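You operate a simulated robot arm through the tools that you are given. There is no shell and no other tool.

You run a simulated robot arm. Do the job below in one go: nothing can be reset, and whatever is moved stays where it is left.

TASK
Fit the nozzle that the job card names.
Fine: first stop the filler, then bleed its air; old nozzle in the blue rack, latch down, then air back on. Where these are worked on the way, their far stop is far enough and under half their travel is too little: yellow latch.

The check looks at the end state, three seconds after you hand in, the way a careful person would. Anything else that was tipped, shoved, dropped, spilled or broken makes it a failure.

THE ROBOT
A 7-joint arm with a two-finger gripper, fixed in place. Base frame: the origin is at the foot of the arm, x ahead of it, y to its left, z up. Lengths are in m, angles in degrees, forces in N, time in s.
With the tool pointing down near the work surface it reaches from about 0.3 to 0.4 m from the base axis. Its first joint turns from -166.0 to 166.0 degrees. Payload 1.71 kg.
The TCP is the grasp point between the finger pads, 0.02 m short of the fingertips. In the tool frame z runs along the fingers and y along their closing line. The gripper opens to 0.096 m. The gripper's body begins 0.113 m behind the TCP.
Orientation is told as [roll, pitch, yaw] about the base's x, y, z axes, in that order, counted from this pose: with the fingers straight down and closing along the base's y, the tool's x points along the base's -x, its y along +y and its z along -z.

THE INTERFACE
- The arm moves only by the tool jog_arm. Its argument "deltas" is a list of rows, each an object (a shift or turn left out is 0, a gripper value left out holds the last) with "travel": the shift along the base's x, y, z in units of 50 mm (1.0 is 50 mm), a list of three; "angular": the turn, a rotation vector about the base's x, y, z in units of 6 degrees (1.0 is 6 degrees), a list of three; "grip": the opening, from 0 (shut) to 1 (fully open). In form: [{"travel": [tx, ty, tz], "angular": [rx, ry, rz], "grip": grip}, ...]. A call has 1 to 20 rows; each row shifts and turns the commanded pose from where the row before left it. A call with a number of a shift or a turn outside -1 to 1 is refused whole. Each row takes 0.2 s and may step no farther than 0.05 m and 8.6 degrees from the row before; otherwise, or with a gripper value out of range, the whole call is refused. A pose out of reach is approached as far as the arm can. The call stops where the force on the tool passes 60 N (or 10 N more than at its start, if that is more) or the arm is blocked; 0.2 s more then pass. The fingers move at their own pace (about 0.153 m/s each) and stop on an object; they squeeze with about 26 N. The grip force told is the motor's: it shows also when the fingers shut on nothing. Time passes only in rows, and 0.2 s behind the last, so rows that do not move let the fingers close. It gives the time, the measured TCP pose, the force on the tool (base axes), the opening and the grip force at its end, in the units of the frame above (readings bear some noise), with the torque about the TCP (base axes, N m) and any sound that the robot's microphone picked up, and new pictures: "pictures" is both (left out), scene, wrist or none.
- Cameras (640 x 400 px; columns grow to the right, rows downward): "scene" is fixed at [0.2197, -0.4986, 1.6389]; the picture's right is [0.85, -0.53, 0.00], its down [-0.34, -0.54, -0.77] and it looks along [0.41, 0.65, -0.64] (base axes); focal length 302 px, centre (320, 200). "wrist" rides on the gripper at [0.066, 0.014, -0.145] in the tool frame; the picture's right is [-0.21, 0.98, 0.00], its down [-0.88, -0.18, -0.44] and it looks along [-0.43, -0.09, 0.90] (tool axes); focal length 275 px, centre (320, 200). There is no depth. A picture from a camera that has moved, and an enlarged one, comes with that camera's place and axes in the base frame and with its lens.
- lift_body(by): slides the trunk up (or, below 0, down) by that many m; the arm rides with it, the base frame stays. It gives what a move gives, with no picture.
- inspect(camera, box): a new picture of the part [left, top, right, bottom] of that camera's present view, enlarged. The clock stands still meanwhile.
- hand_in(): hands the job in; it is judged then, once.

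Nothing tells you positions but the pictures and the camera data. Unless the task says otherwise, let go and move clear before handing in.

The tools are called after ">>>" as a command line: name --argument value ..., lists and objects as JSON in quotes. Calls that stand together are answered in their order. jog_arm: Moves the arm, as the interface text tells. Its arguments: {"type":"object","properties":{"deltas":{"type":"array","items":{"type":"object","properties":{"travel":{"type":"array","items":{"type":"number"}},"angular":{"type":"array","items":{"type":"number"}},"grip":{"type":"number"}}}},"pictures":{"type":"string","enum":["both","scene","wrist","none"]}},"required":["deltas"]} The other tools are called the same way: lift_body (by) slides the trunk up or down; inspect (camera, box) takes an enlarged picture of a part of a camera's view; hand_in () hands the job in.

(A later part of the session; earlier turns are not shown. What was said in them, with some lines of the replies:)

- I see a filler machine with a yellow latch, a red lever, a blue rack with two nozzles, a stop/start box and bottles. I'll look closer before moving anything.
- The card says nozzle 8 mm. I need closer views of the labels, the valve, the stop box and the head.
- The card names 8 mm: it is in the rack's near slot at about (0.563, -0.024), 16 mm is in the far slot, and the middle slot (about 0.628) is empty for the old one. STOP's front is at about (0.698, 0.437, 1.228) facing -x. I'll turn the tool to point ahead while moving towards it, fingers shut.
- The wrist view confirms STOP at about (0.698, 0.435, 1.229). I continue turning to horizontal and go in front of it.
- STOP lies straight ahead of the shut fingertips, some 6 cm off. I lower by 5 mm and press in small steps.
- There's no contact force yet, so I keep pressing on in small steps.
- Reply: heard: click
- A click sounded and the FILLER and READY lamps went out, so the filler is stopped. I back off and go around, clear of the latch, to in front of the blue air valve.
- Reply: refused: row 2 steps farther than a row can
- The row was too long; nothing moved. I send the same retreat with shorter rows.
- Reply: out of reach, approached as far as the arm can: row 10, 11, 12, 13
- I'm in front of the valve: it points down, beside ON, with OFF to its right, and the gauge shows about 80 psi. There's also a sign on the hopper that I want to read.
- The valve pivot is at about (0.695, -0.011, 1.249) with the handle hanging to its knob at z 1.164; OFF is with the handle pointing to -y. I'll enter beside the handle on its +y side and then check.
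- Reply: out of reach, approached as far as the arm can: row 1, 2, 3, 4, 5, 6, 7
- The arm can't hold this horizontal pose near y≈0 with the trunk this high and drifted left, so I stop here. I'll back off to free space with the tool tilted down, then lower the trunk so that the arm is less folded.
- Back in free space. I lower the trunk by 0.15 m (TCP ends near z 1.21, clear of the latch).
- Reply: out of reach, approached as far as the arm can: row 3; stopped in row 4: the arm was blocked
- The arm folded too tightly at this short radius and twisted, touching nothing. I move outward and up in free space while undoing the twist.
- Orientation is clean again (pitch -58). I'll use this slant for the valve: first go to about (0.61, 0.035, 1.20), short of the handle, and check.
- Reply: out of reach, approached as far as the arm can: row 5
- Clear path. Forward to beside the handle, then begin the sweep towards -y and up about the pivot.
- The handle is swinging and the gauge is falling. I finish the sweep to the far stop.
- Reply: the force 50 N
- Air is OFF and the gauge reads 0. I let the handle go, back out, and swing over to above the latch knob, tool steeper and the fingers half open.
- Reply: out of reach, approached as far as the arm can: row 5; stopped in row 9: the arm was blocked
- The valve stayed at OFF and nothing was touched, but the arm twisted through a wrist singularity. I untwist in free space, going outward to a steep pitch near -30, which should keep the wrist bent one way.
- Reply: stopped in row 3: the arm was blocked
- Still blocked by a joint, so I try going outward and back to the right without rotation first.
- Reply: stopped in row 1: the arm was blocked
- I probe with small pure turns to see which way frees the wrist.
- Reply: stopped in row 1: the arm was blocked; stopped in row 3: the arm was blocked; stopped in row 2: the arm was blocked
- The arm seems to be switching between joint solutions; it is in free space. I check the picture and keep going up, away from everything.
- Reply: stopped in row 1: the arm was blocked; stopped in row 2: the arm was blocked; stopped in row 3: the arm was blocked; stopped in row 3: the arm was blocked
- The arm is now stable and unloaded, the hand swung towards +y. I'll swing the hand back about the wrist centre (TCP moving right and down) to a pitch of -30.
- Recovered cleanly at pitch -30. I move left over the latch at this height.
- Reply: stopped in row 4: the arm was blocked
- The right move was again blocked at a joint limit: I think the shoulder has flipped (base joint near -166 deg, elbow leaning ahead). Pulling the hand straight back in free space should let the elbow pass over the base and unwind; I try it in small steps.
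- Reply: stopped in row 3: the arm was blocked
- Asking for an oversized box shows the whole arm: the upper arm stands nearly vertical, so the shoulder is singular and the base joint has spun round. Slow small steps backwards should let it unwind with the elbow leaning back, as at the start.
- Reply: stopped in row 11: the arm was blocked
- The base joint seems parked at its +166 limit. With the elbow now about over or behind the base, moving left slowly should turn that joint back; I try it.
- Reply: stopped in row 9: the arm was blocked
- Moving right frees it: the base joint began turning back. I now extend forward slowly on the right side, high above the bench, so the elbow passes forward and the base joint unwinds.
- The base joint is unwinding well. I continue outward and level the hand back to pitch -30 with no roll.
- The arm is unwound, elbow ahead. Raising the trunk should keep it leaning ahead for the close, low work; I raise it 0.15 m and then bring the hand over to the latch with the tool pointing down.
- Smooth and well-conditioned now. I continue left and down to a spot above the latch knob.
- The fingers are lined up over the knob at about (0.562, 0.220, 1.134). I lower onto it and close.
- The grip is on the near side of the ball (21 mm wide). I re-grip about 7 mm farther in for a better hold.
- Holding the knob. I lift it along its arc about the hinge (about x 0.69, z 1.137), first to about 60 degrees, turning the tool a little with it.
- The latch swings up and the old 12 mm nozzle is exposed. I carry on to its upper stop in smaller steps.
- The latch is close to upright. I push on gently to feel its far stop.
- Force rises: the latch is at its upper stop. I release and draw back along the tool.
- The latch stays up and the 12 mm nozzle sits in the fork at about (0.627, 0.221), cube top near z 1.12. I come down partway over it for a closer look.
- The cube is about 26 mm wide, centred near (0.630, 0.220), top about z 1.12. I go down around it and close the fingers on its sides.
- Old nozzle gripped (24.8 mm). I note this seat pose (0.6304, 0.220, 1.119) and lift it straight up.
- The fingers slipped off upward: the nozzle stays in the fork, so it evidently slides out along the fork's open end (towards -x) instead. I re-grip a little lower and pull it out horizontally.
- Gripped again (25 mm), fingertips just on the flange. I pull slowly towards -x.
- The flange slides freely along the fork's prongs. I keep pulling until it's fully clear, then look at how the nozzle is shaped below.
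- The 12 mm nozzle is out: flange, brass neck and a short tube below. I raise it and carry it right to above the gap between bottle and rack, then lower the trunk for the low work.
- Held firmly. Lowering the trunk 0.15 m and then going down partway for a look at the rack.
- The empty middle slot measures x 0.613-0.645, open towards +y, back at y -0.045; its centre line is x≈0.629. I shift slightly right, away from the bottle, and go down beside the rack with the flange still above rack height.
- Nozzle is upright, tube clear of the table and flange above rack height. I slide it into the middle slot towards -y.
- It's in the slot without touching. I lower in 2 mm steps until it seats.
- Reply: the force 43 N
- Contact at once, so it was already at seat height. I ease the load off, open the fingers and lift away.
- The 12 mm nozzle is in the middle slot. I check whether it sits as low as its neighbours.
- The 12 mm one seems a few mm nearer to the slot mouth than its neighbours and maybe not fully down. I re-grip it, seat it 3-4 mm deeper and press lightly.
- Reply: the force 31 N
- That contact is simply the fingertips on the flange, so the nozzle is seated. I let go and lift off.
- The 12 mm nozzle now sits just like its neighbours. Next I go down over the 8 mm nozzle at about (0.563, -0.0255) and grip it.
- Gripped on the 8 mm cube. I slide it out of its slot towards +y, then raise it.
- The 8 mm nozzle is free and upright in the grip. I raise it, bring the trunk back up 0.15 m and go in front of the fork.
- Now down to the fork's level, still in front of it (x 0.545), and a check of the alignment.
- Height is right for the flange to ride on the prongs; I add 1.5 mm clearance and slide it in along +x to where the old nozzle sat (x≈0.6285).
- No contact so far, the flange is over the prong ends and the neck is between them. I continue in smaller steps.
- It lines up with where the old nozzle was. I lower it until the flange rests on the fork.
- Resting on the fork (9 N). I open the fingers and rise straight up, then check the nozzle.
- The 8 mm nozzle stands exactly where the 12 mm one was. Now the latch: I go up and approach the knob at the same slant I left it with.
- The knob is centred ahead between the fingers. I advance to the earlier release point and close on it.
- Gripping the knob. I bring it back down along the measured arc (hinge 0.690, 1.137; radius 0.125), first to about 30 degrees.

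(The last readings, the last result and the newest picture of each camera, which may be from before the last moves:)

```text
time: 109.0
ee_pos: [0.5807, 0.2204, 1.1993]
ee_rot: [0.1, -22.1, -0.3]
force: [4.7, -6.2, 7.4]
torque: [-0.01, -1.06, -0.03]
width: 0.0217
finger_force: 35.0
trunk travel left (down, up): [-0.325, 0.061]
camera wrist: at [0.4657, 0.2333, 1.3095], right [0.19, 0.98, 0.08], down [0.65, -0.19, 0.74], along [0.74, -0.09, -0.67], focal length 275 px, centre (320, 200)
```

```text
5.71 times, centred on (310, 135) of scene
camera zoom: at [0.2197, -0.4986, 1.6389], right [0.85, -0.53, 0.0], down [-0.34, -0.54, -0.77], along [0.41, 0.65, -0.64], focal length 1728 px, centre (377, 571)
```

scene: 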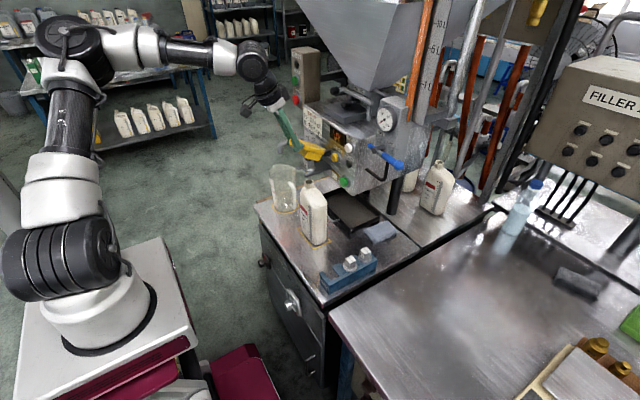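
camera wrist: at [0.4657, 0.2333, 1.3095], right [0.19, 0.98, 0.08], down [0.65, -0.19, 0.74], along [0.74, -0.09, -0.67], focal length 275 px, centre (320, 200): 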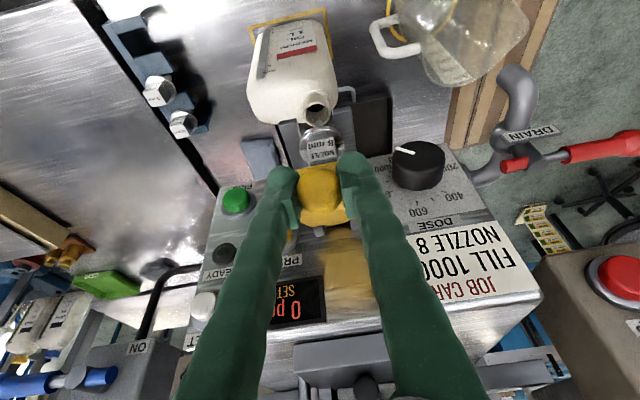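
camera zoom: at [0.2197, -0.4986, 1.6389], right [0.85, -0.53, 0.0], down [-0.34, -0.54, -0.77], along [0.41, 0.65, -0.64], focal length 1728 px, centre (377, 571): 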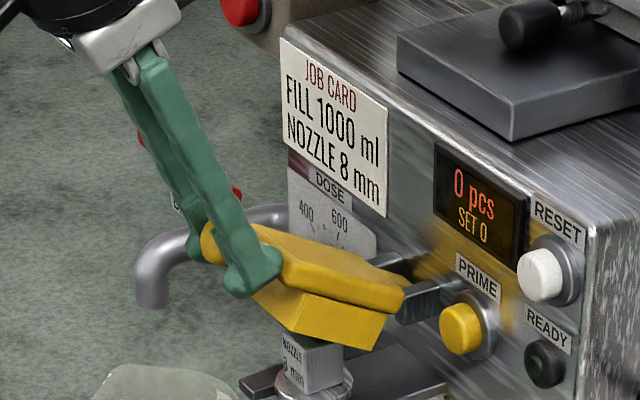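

The cup is coming down over the 8 mm cube. I continue to the closed stop.

>>> jog_arm --deltas '[{"travel": [-0.184, 0, -0.394], "angular": [0, 0.5, 0]}, {"travel": [-0.112, 0, -0.42], "angular": [0, 0.5, 0]}, {"travel": [-0.03, 0, -0.25], "angular": [0, 0.3, 0]}, {"travel": [-0.01, 0, -0.18], "angular": [0, 0.3, 0]}, {}]'

>>> inspect --camera "scene" --box '[270, 100, 350, 170]'

```text
time: 110.2
ee_pos: [0.5646, 0.2196, 1.1363]
ee_rot: [0.0, -12.2, -0.1]
force: [0.7, -4.5, 7.1]
torque: [0.03, -0.46, -0.02]
width: 0.0216
finger_force: 34.7
trunk travel left (down, up): [-0.325, 0.061]
camera wrist: at [0.469, 0.2332, 1.2649], right [0.2, 0.98, 0.05], down [0.76, -0.19, 0.62], along [0.62, -0.09, -0.78], focal length 275 px, centre (320, 200)
```

scene: 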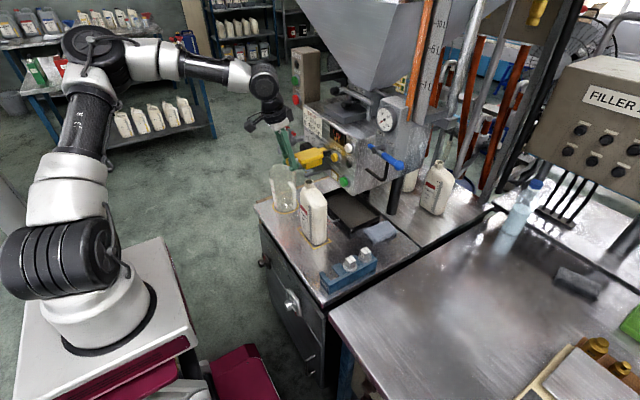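
wrist: 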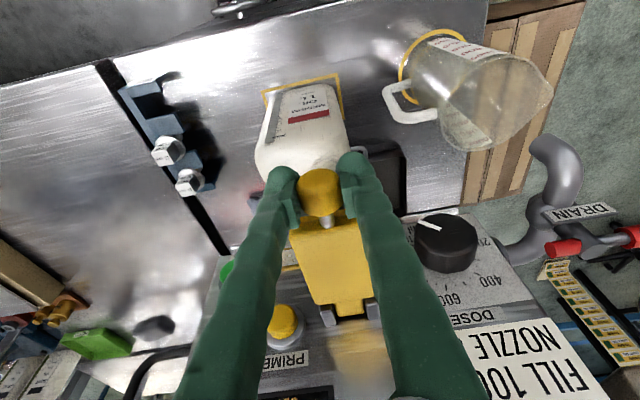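

```text
5.71 times, centred on (310, 135) of scene
camera zoom: at [0.2197, -0.4986, 1.6389], right [0.85, -0.53, 0.0], down [-0.34, -0.54, -0.77], along [0.41, 0.65, -0.64], focal length 1728 px, centre (377, 571)
```

zoom: 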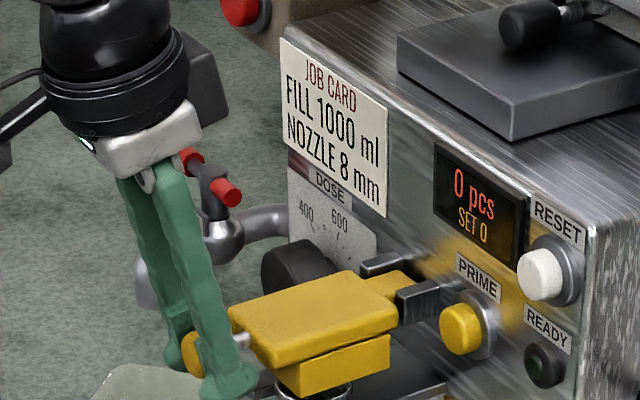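

Level again. I press down a little to be sure it's on its stop.

>>> jog_arm --deltas '[{"travel": [0, 0, -0.06]}, {"travel": [0, 0, -0.06]}, {}]' --pictures "none"

>>> inspect --camera "scene" --box '[270, 100, 350, 170]'

```text
time: 111.0
ee_pos: [0.5652, 0.2191, 1.1353]
ee_rot: [0.2, -12.8, -0.2]
force: [3.6, 0.1, 36.5]
torque: [-0.02, -0.32, 0.03]
width: 0.0221
finger_force: 35.3
trunk travel left (down, up): [-0.325, 0.061]
```

```text
5.71 times, centred on (310, 135) of scene
camera zoom: at [0.2197, -0.4986, 1.6389], right [0.85, -0.53, 0.0], down [-0.34, -0.54, -0.77], along [0.41, 0.65, -0.64], focal length 1728 px, centre (377, 571)
```

zoom: 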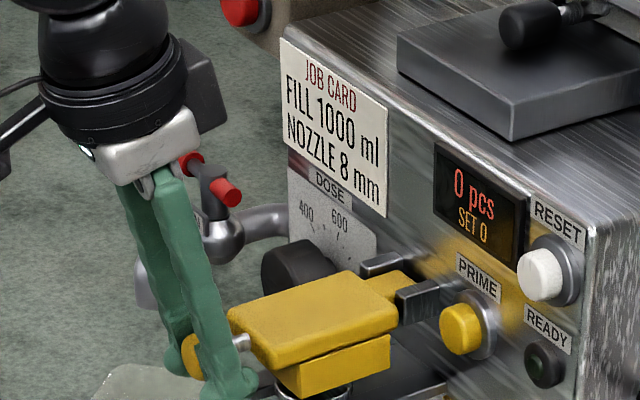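

Firm on its stop (36 N), latch down. I ease off, release the knob, rise, and swing over to above the blue valve handle with the fingers shut.

>>> jog_arm --deltas '[{"travel": [0, 0, 0.1]}, {"grip": 0.5}, {}, {}, {"travel": [0, 0, 0.4]}, {"travel": [0, 0, 0.7]}, {"travel": [0, 0, 0.8], "angular": [0, -0.5, 0]}, {"travel": [0, 0, 0.8], "angular": [0, -0.5, 0]}, {"travel": [0, -0.3, 0.7]}, {"travel": [0.1, -0.7, 0.2], "grip": 0}, {"travel": [0.1, -0.8, 0]}, {"travel": [0.1, -0.8, 0]}, {"travel": [0.1, -0.8, 0]}, {"travel": [0.1, -0.8, 0]}, {"travel": [0.1, -0.8, 0]}, {"travel": [0.1, -0.8, 0]}, {}]'

>>> inspect --camera "scene" --box '[270, 90, 430, 200]'

>>> inspect --camera "wrist" --box '[240, 80, 440, 230]'

```text
time: 114.6
ee_pos: [0.6004, -0.0688, 1.3167]
ee_rot: [0.1, -18.4, -0.1]
force: [0.1, 0.7, -0.4]
torque: [-0.03, -0.01, 0.01]
width: 0.0
finger_force: 26.2
trunk travel left (down, up): [-0.325, 0.061]
camera wrist: at [0.4916, -0.0557, 1.4338], right [0.2, 0.98, 0.07], down [0.69, -0.19, 0.7], along [0.7, -0.09, -0.71], focal length 275 px, centre (320, 200)
```

scene: 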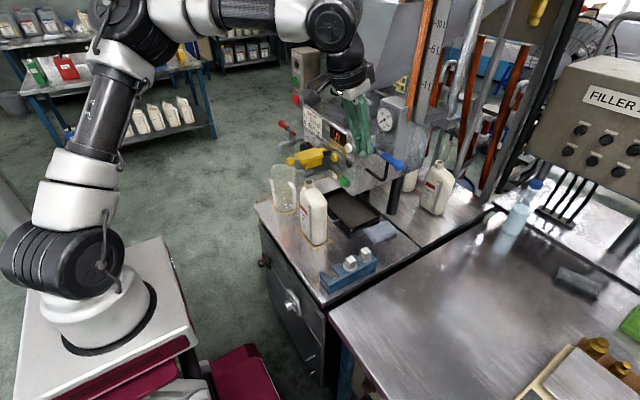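
wrist: 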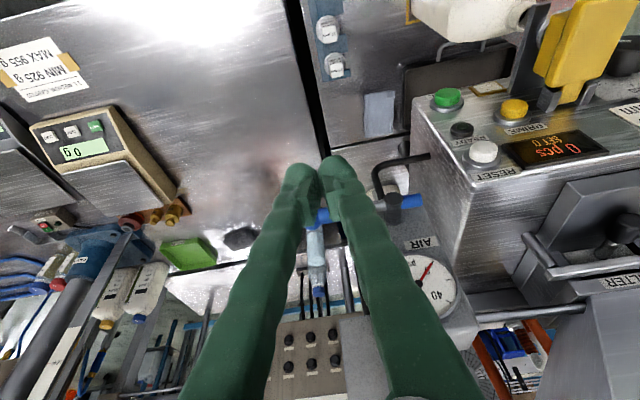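

```text
3.64 times, centred on (350, 145) of scene
camera zoom: at [0.2197, -0.4986, 1.6389], right [0.85, -0.53, 0.0], down [-0.34, -0.54, -0.77], along [0.41, 0.65, -0.64], focal length 1100 px, centre (211, 400)
```

zoom: 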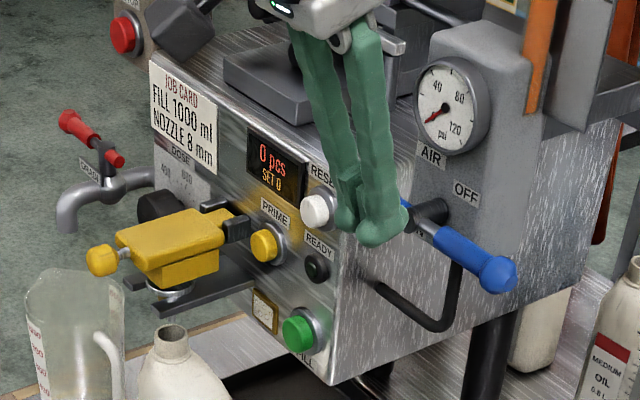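

```text
2.67 times, centred on (340, 155) of wrist
camera zoom: at [0.4916, -0.0557, 1.4338], right [0.2, 0.98, 0.07], down [0.69, -0.19, 0.7], along [0.7, -0.09, -0.71], focal length 734 px, centre (267, 320)
```

zoom: 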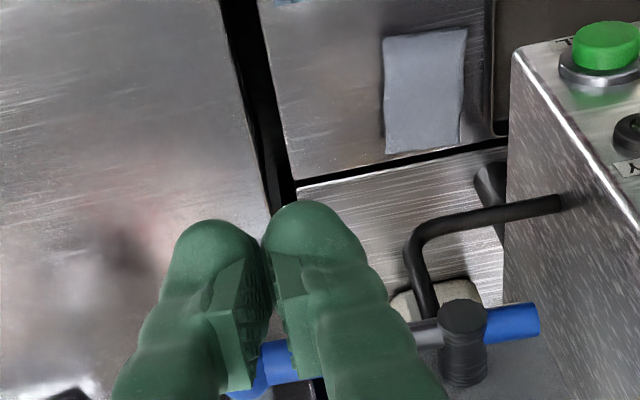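

The latch is down and the handle lies level towards -y. I go forward above the handle at y≈-0.083, still clear of it.

>>> jog_arm --deltas '[{"travel": [0.5, -0.14, 0]}, {"travel": [0.5, -0.14, 0]}, {"travel": [0.5, 0, 0]}, {"travel": [0.3, 0, -0.1]}, {}]'

>>> inspect --camera "scene" --box '[310, 70, 430, 190]'

>>> inspect --camera "wrist" --box '[240, 80, 440, 230]'

```text
time: 115.8
ee_pos: [0.6901, -0.0825, 1.3095]
ee_rot: [0.2, -18.3, -0.1]
force: [-0.5, -0.2, -0.1]
torque: [0.0, 0.03, 0.04]
width: 0.0
finger_force: 26.3
trunk travel left (down, up): [-0.325, 0.061]
camera wrist: at [0.5817, -0.0698, 1.4278], right [0.2, 0.98, 0.07], down [0.69, -0.19, 0.7], along [0.69, -0.09, -0.71], focal length 275 px, centre (320, 200)
```

scene: 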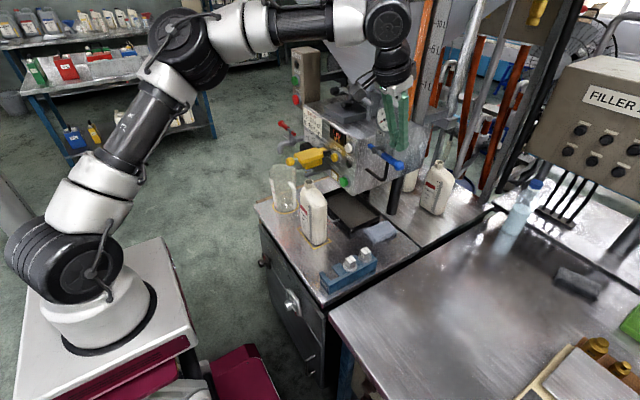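
wrist: 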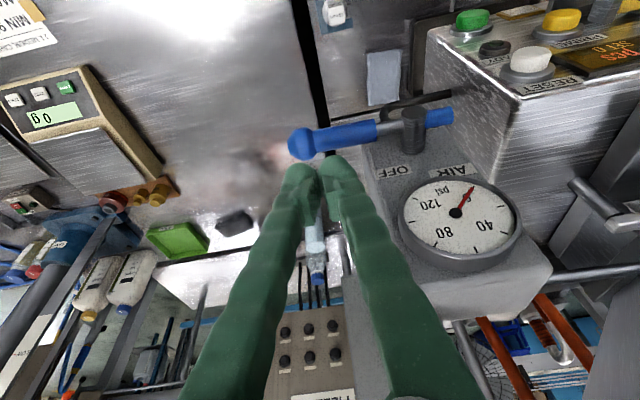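

```text
3.33 times, centred on (370, 130) of scene
camera zoom: at [0.2197, -0.4986, 1.6389], right [0.85, -0.53, 0.0], down [-0.34, -0.54, -0.77], along [0.41, 0.65, -0.64], focal length 1008 px, centre (153, 433)
```

zoom: 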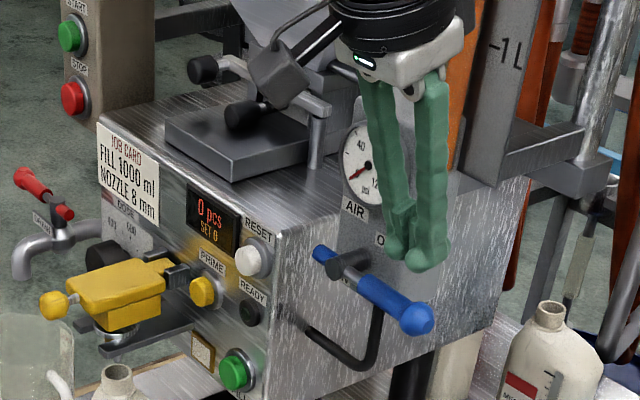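

```text
2.67 times, centred on (340, 155) of wrist
camera zoom: at [0.5817, -0.0698, 1.4278], right [0.2, 0.98, 0.07], down [0.69, -0.19, 0.7], along [0.69, -0.09, -0.71], focal length 734 px, centre (267, 320)
```

zoom: 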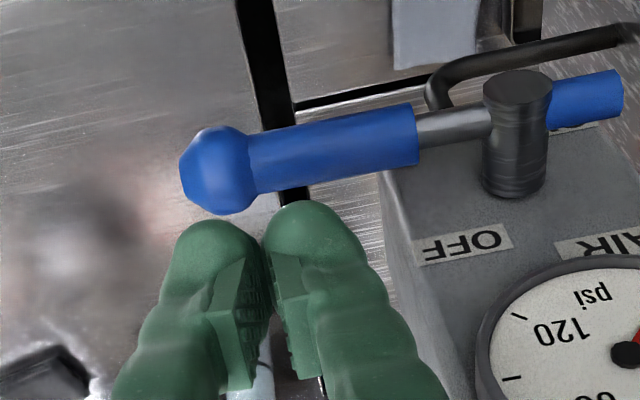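

The fingertips are over the handle's grip. I push it down along its arc, first half.

>>> jog_arm --deltas '[{"travel": [0, 0.18, -0.526]}, {"travel": [0, -0.06, -0.406]}, {"travel": [0, 0, -0.338]}, {"travel": [0, 0.116, -0.324]}, {}]'

>>> inspect --camera "scene" --box '[310, 70, 430, 190]'

```text
time: 117.0
ee_pos: [0.6893, -0.0727, 1.2309]
ee_rot: [0.2, -18.4, -0.1]
force: [0.3, -0.1, -0.3]
torque: [0.04, -0.02, -0.01]
width: 0.0001
finger_force: 26.0
trunk travel left (down, up): [-0.325, 0.061]
camera wrist: at [0.5815, -0.0586, 1.3478], right [0.2, 0.98, 0.07], down [0.69, -0.19, 0.7], along [0.7, -0.09, -0.71], focal length 275 px, centre (320, 200)
```

scene: 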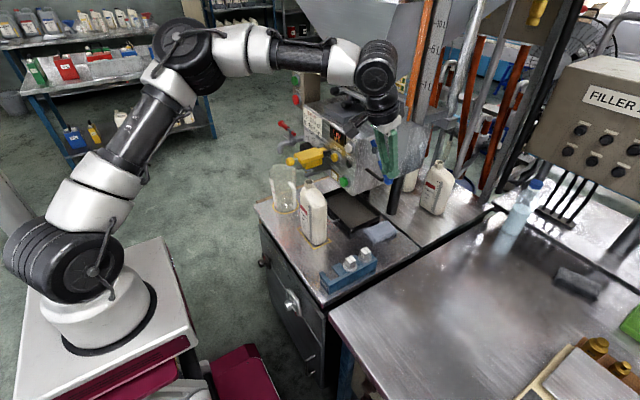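
wrist: 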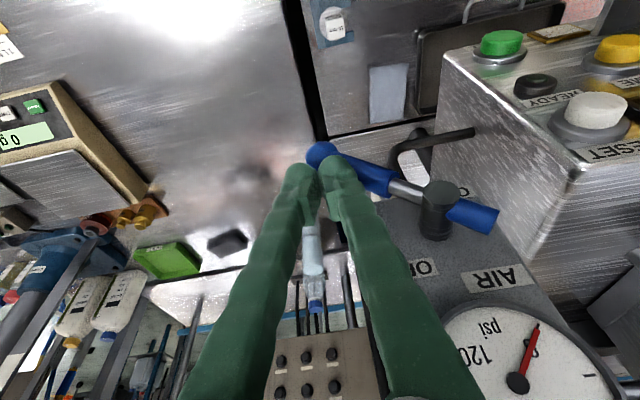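

```text
3.33 times, centred on (370, 130) of scene
camera zoom: at [0.2197, -0.4986, 1.6389], right [0.85, -0.53, 0.0], down [-0.34, -0.54, -0.77], along [0.41, 0.65, -0.64], focal length 1008 px, centre (153, 433)
```

zoom: 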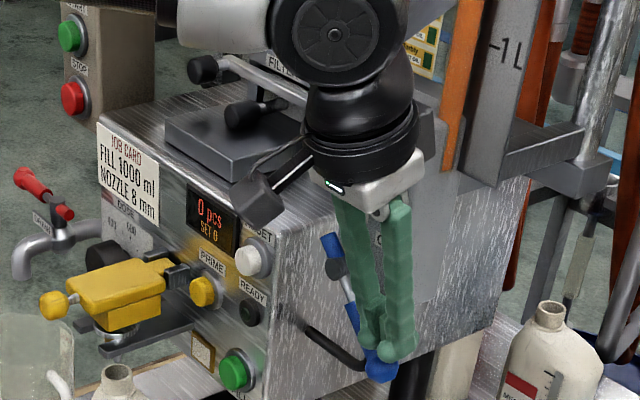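

The handle follows. Second half, to the ON stop.

>>> jog_arm --deltas '[{"travel": [0, 0.23, -0.28]}, {"travel": [0, 0.276, -0.208]}, {"travel": [0, 0.31, -0.148]}, {"travel": [0, 0.15, 0]}, {"travel": [0, 0.1, 0]}, {}]'

>>> inspect --camera "scene" --box '[310, 70, 430, 190]'

>>> inspect --camera "wrist" --box '[240, 100, 640, 350]'

```text
time: 118.4
ee_pos: [0.6884, -0.0355, 1.1994]
ee_rot: [-0.4, -18.4, -0.8]
force: [-14.9, -55.1, -6.2]
torque: [0.77, -0.56, 0.15]
width: 0.0
finger_force: 25.6
trunk travel left (down, up): [-0.325, 0.061]
camera wrist: at [0.5791, -0.02, 1.3172], right [0.21, 0.98, 0.06], down [0.69, -0.19, 0.7], along [0.69, -0.11, -0.71], focal length 275 px, centre (320, 200)
```

scene: 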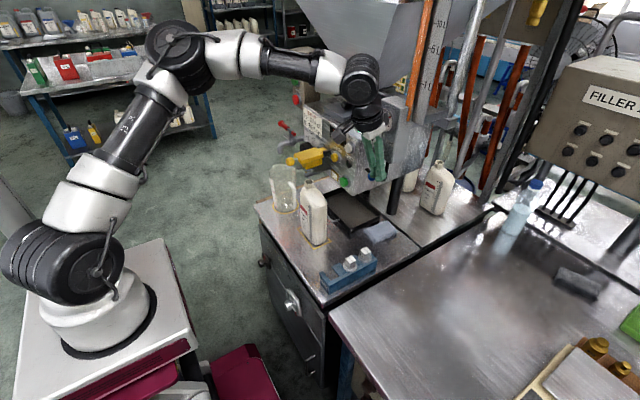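
wrist: 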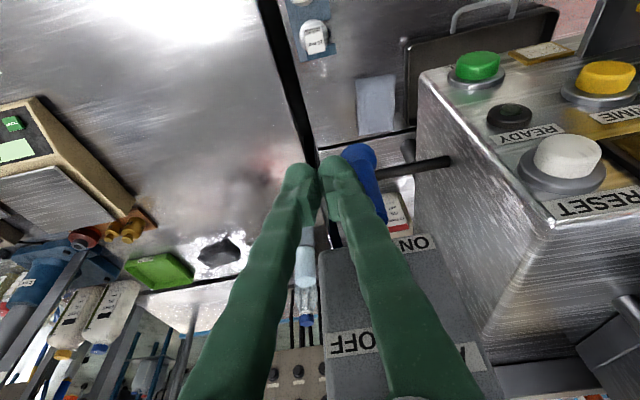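

```text
3.33 times, centred on (370, 130) of scene
camera zoom: at [0.2197, -0.4986, 1.6389], right [0.85, -0.53, 0.0], down [-0.34, -0.54, -0.77], along [0.41, 0.65, -0.64], focal length 1008 px, centre (153, 433)
```

zoom: 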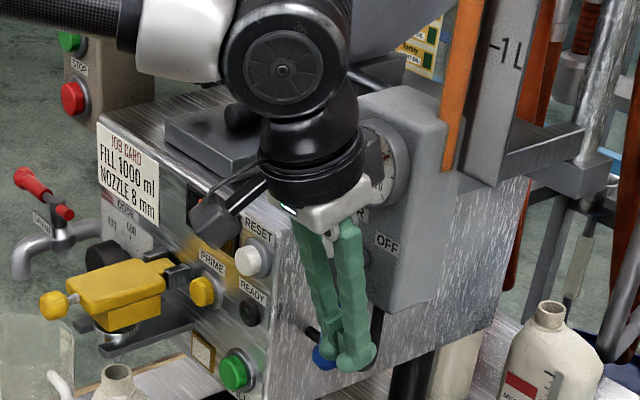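

```text
1.60 times, centred on (440, 225) of wrist
camera zoom: at [0.5791, -0.02, 1.3172], right [0.21, 0.98, 0.06], down [0.69, -0.19, 0.7], along [0.69, -0.11, -0.71], focal length 440 px, centre (128, 160)
```

zoom: 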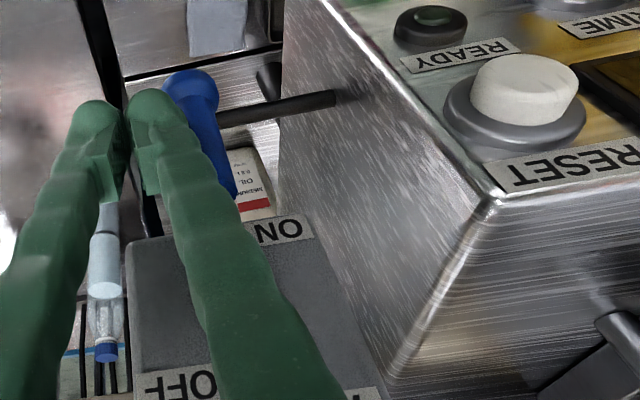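

The handle is against its ON stop (55 N). I back off towards -y, then away, and read the gauge.

>>> jog_arm --deltas '[{"travel": [0, -0.4, 0]}, {"travel": [-0.5, -0.3, 0]}, {"travel": [-0.7, 0, 0.3]}, {"travel": [-0.4, 0, 0.8]}, {"travel": [-0.1, 0, 0.9]}, {"travel": [0, 0, 0.9]}, {}]'

>>> inspect --camera "scene" --box '[270, 80, 430, 200]'

>>> inspect --camera "wrist" --box '[240, 100, 440, 280]'

>>> inspect --camera "scene" --box '[260, 180, 400, 300]'

```text
time: 120.0
ee_pos: [0.6066, -0.0539, 1.3471]
ee_rot: [0.2, -18.3, -0.1]
force: [0.6, 0.6, 0.7]
torque: [-0.02, 0.02, -0.01]
width: 0.0
finger_force: 25.5
trunk travel left (down, up): [-0.325, 0.061]
camera wrist: at [0.4976, -0.0406, 1.4625], right [0.2, 0.98, 0.07], down [0.69, -0.19, 0.7], along [0.69, -0.09, -0.71], focal length 275 px, centre (320, 200)
```

scene: 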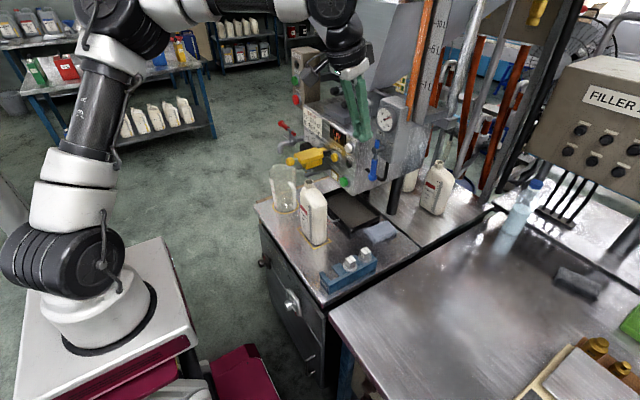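
wrist: 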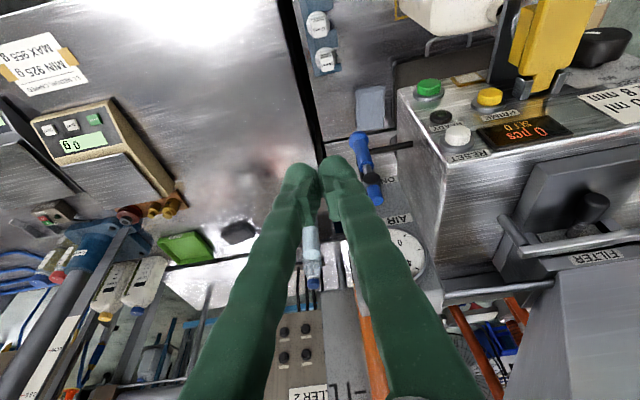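

```text
3.33 times, centred on (350, 140) of scene
camera zoom: at [0.2197, -0.4986, 1.6389], right [0.85, -0.53, 0.0], down [-0.34, -0.54, -0.77], along [0.41, 0.65, -0.64], focal length 1008 px, centre (220, 400)
```

zoom: 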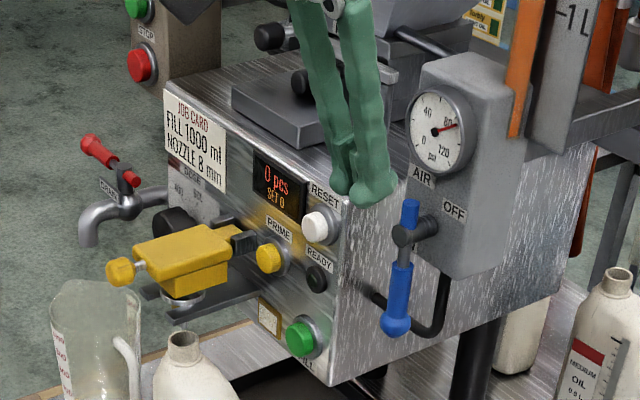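

```text
2.22 times, centred on (340, 190) of wrist
camera zoom: at [0.4976, -0.0406, 1.4625], right [0.2, 0.98, 0.07], down [0.69, -0.19, 0.7], along [0.69, -0.09, -0.71], focal length 612 px, centre (276, 222)
```

zoom: 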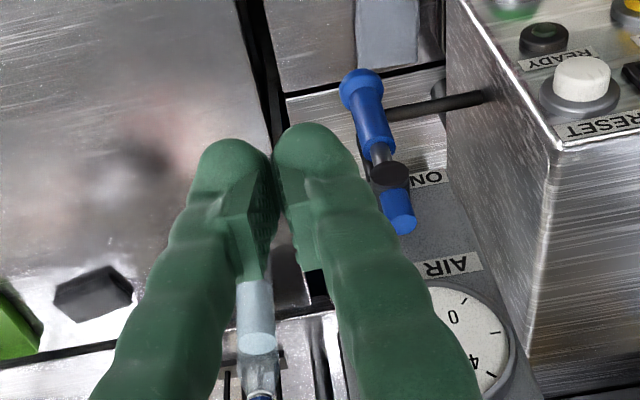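

```text
3.33 times, centred on (330, 240) of scene
camera zoom: at [0.2197, -0.4986, 1.6389], right [0.85, -0.53, 0.0], down [-0.34, -0.54, -0.77], along [0.41, 0.65, -0.64], focal length 1008 px, centre (287, 67)
```

zoom: 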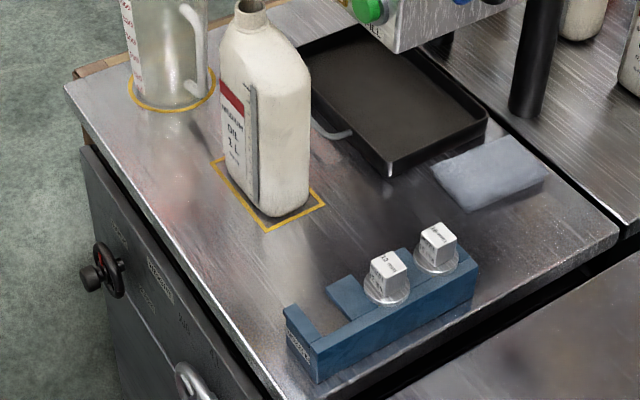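

The gauge is back at about 80 psi with the handle at ON, and the yellow latch is down exactly as at first over the 8 mm nozzle. The 12 mm nozzle sits in the blue rack, the filler lamp is off, everything else is in place and the arm is clear, so I hand in.

>>> hand_in

```text
The job is handed in.
```

The 8 mm nozzle named on the job card is fitted, and I've handed the job in. I haven't seen the result of the check.

- **Filler:** I stopped it with the STOP button, and its lamp and the READY lamp went out. I left it stopped.
- **Air:** I turned the valve to OFF and the gauge fell to 0 before I touched the nozzle. It is now back ON at about 80 psi.
- **Old nozzle:** the 12 mm one is in the middle slot of the blue rack, seated like the 16 mm next to it.
- **New nozzle:** the 8 mm one sits in the fork where the 12 mm one was.
- **Latch:** I lifted it to its upper stop for the change, then brought it down over the new nozzle until it was firm on its stop.

My first attempt to lift the old nozzle straight up slipped off without moving it. I slid it out along the fork instead. Early on, the arm also twisted in free space a few times, but it touched nothing. I saw nothing tipped, spilled or moved out of place.
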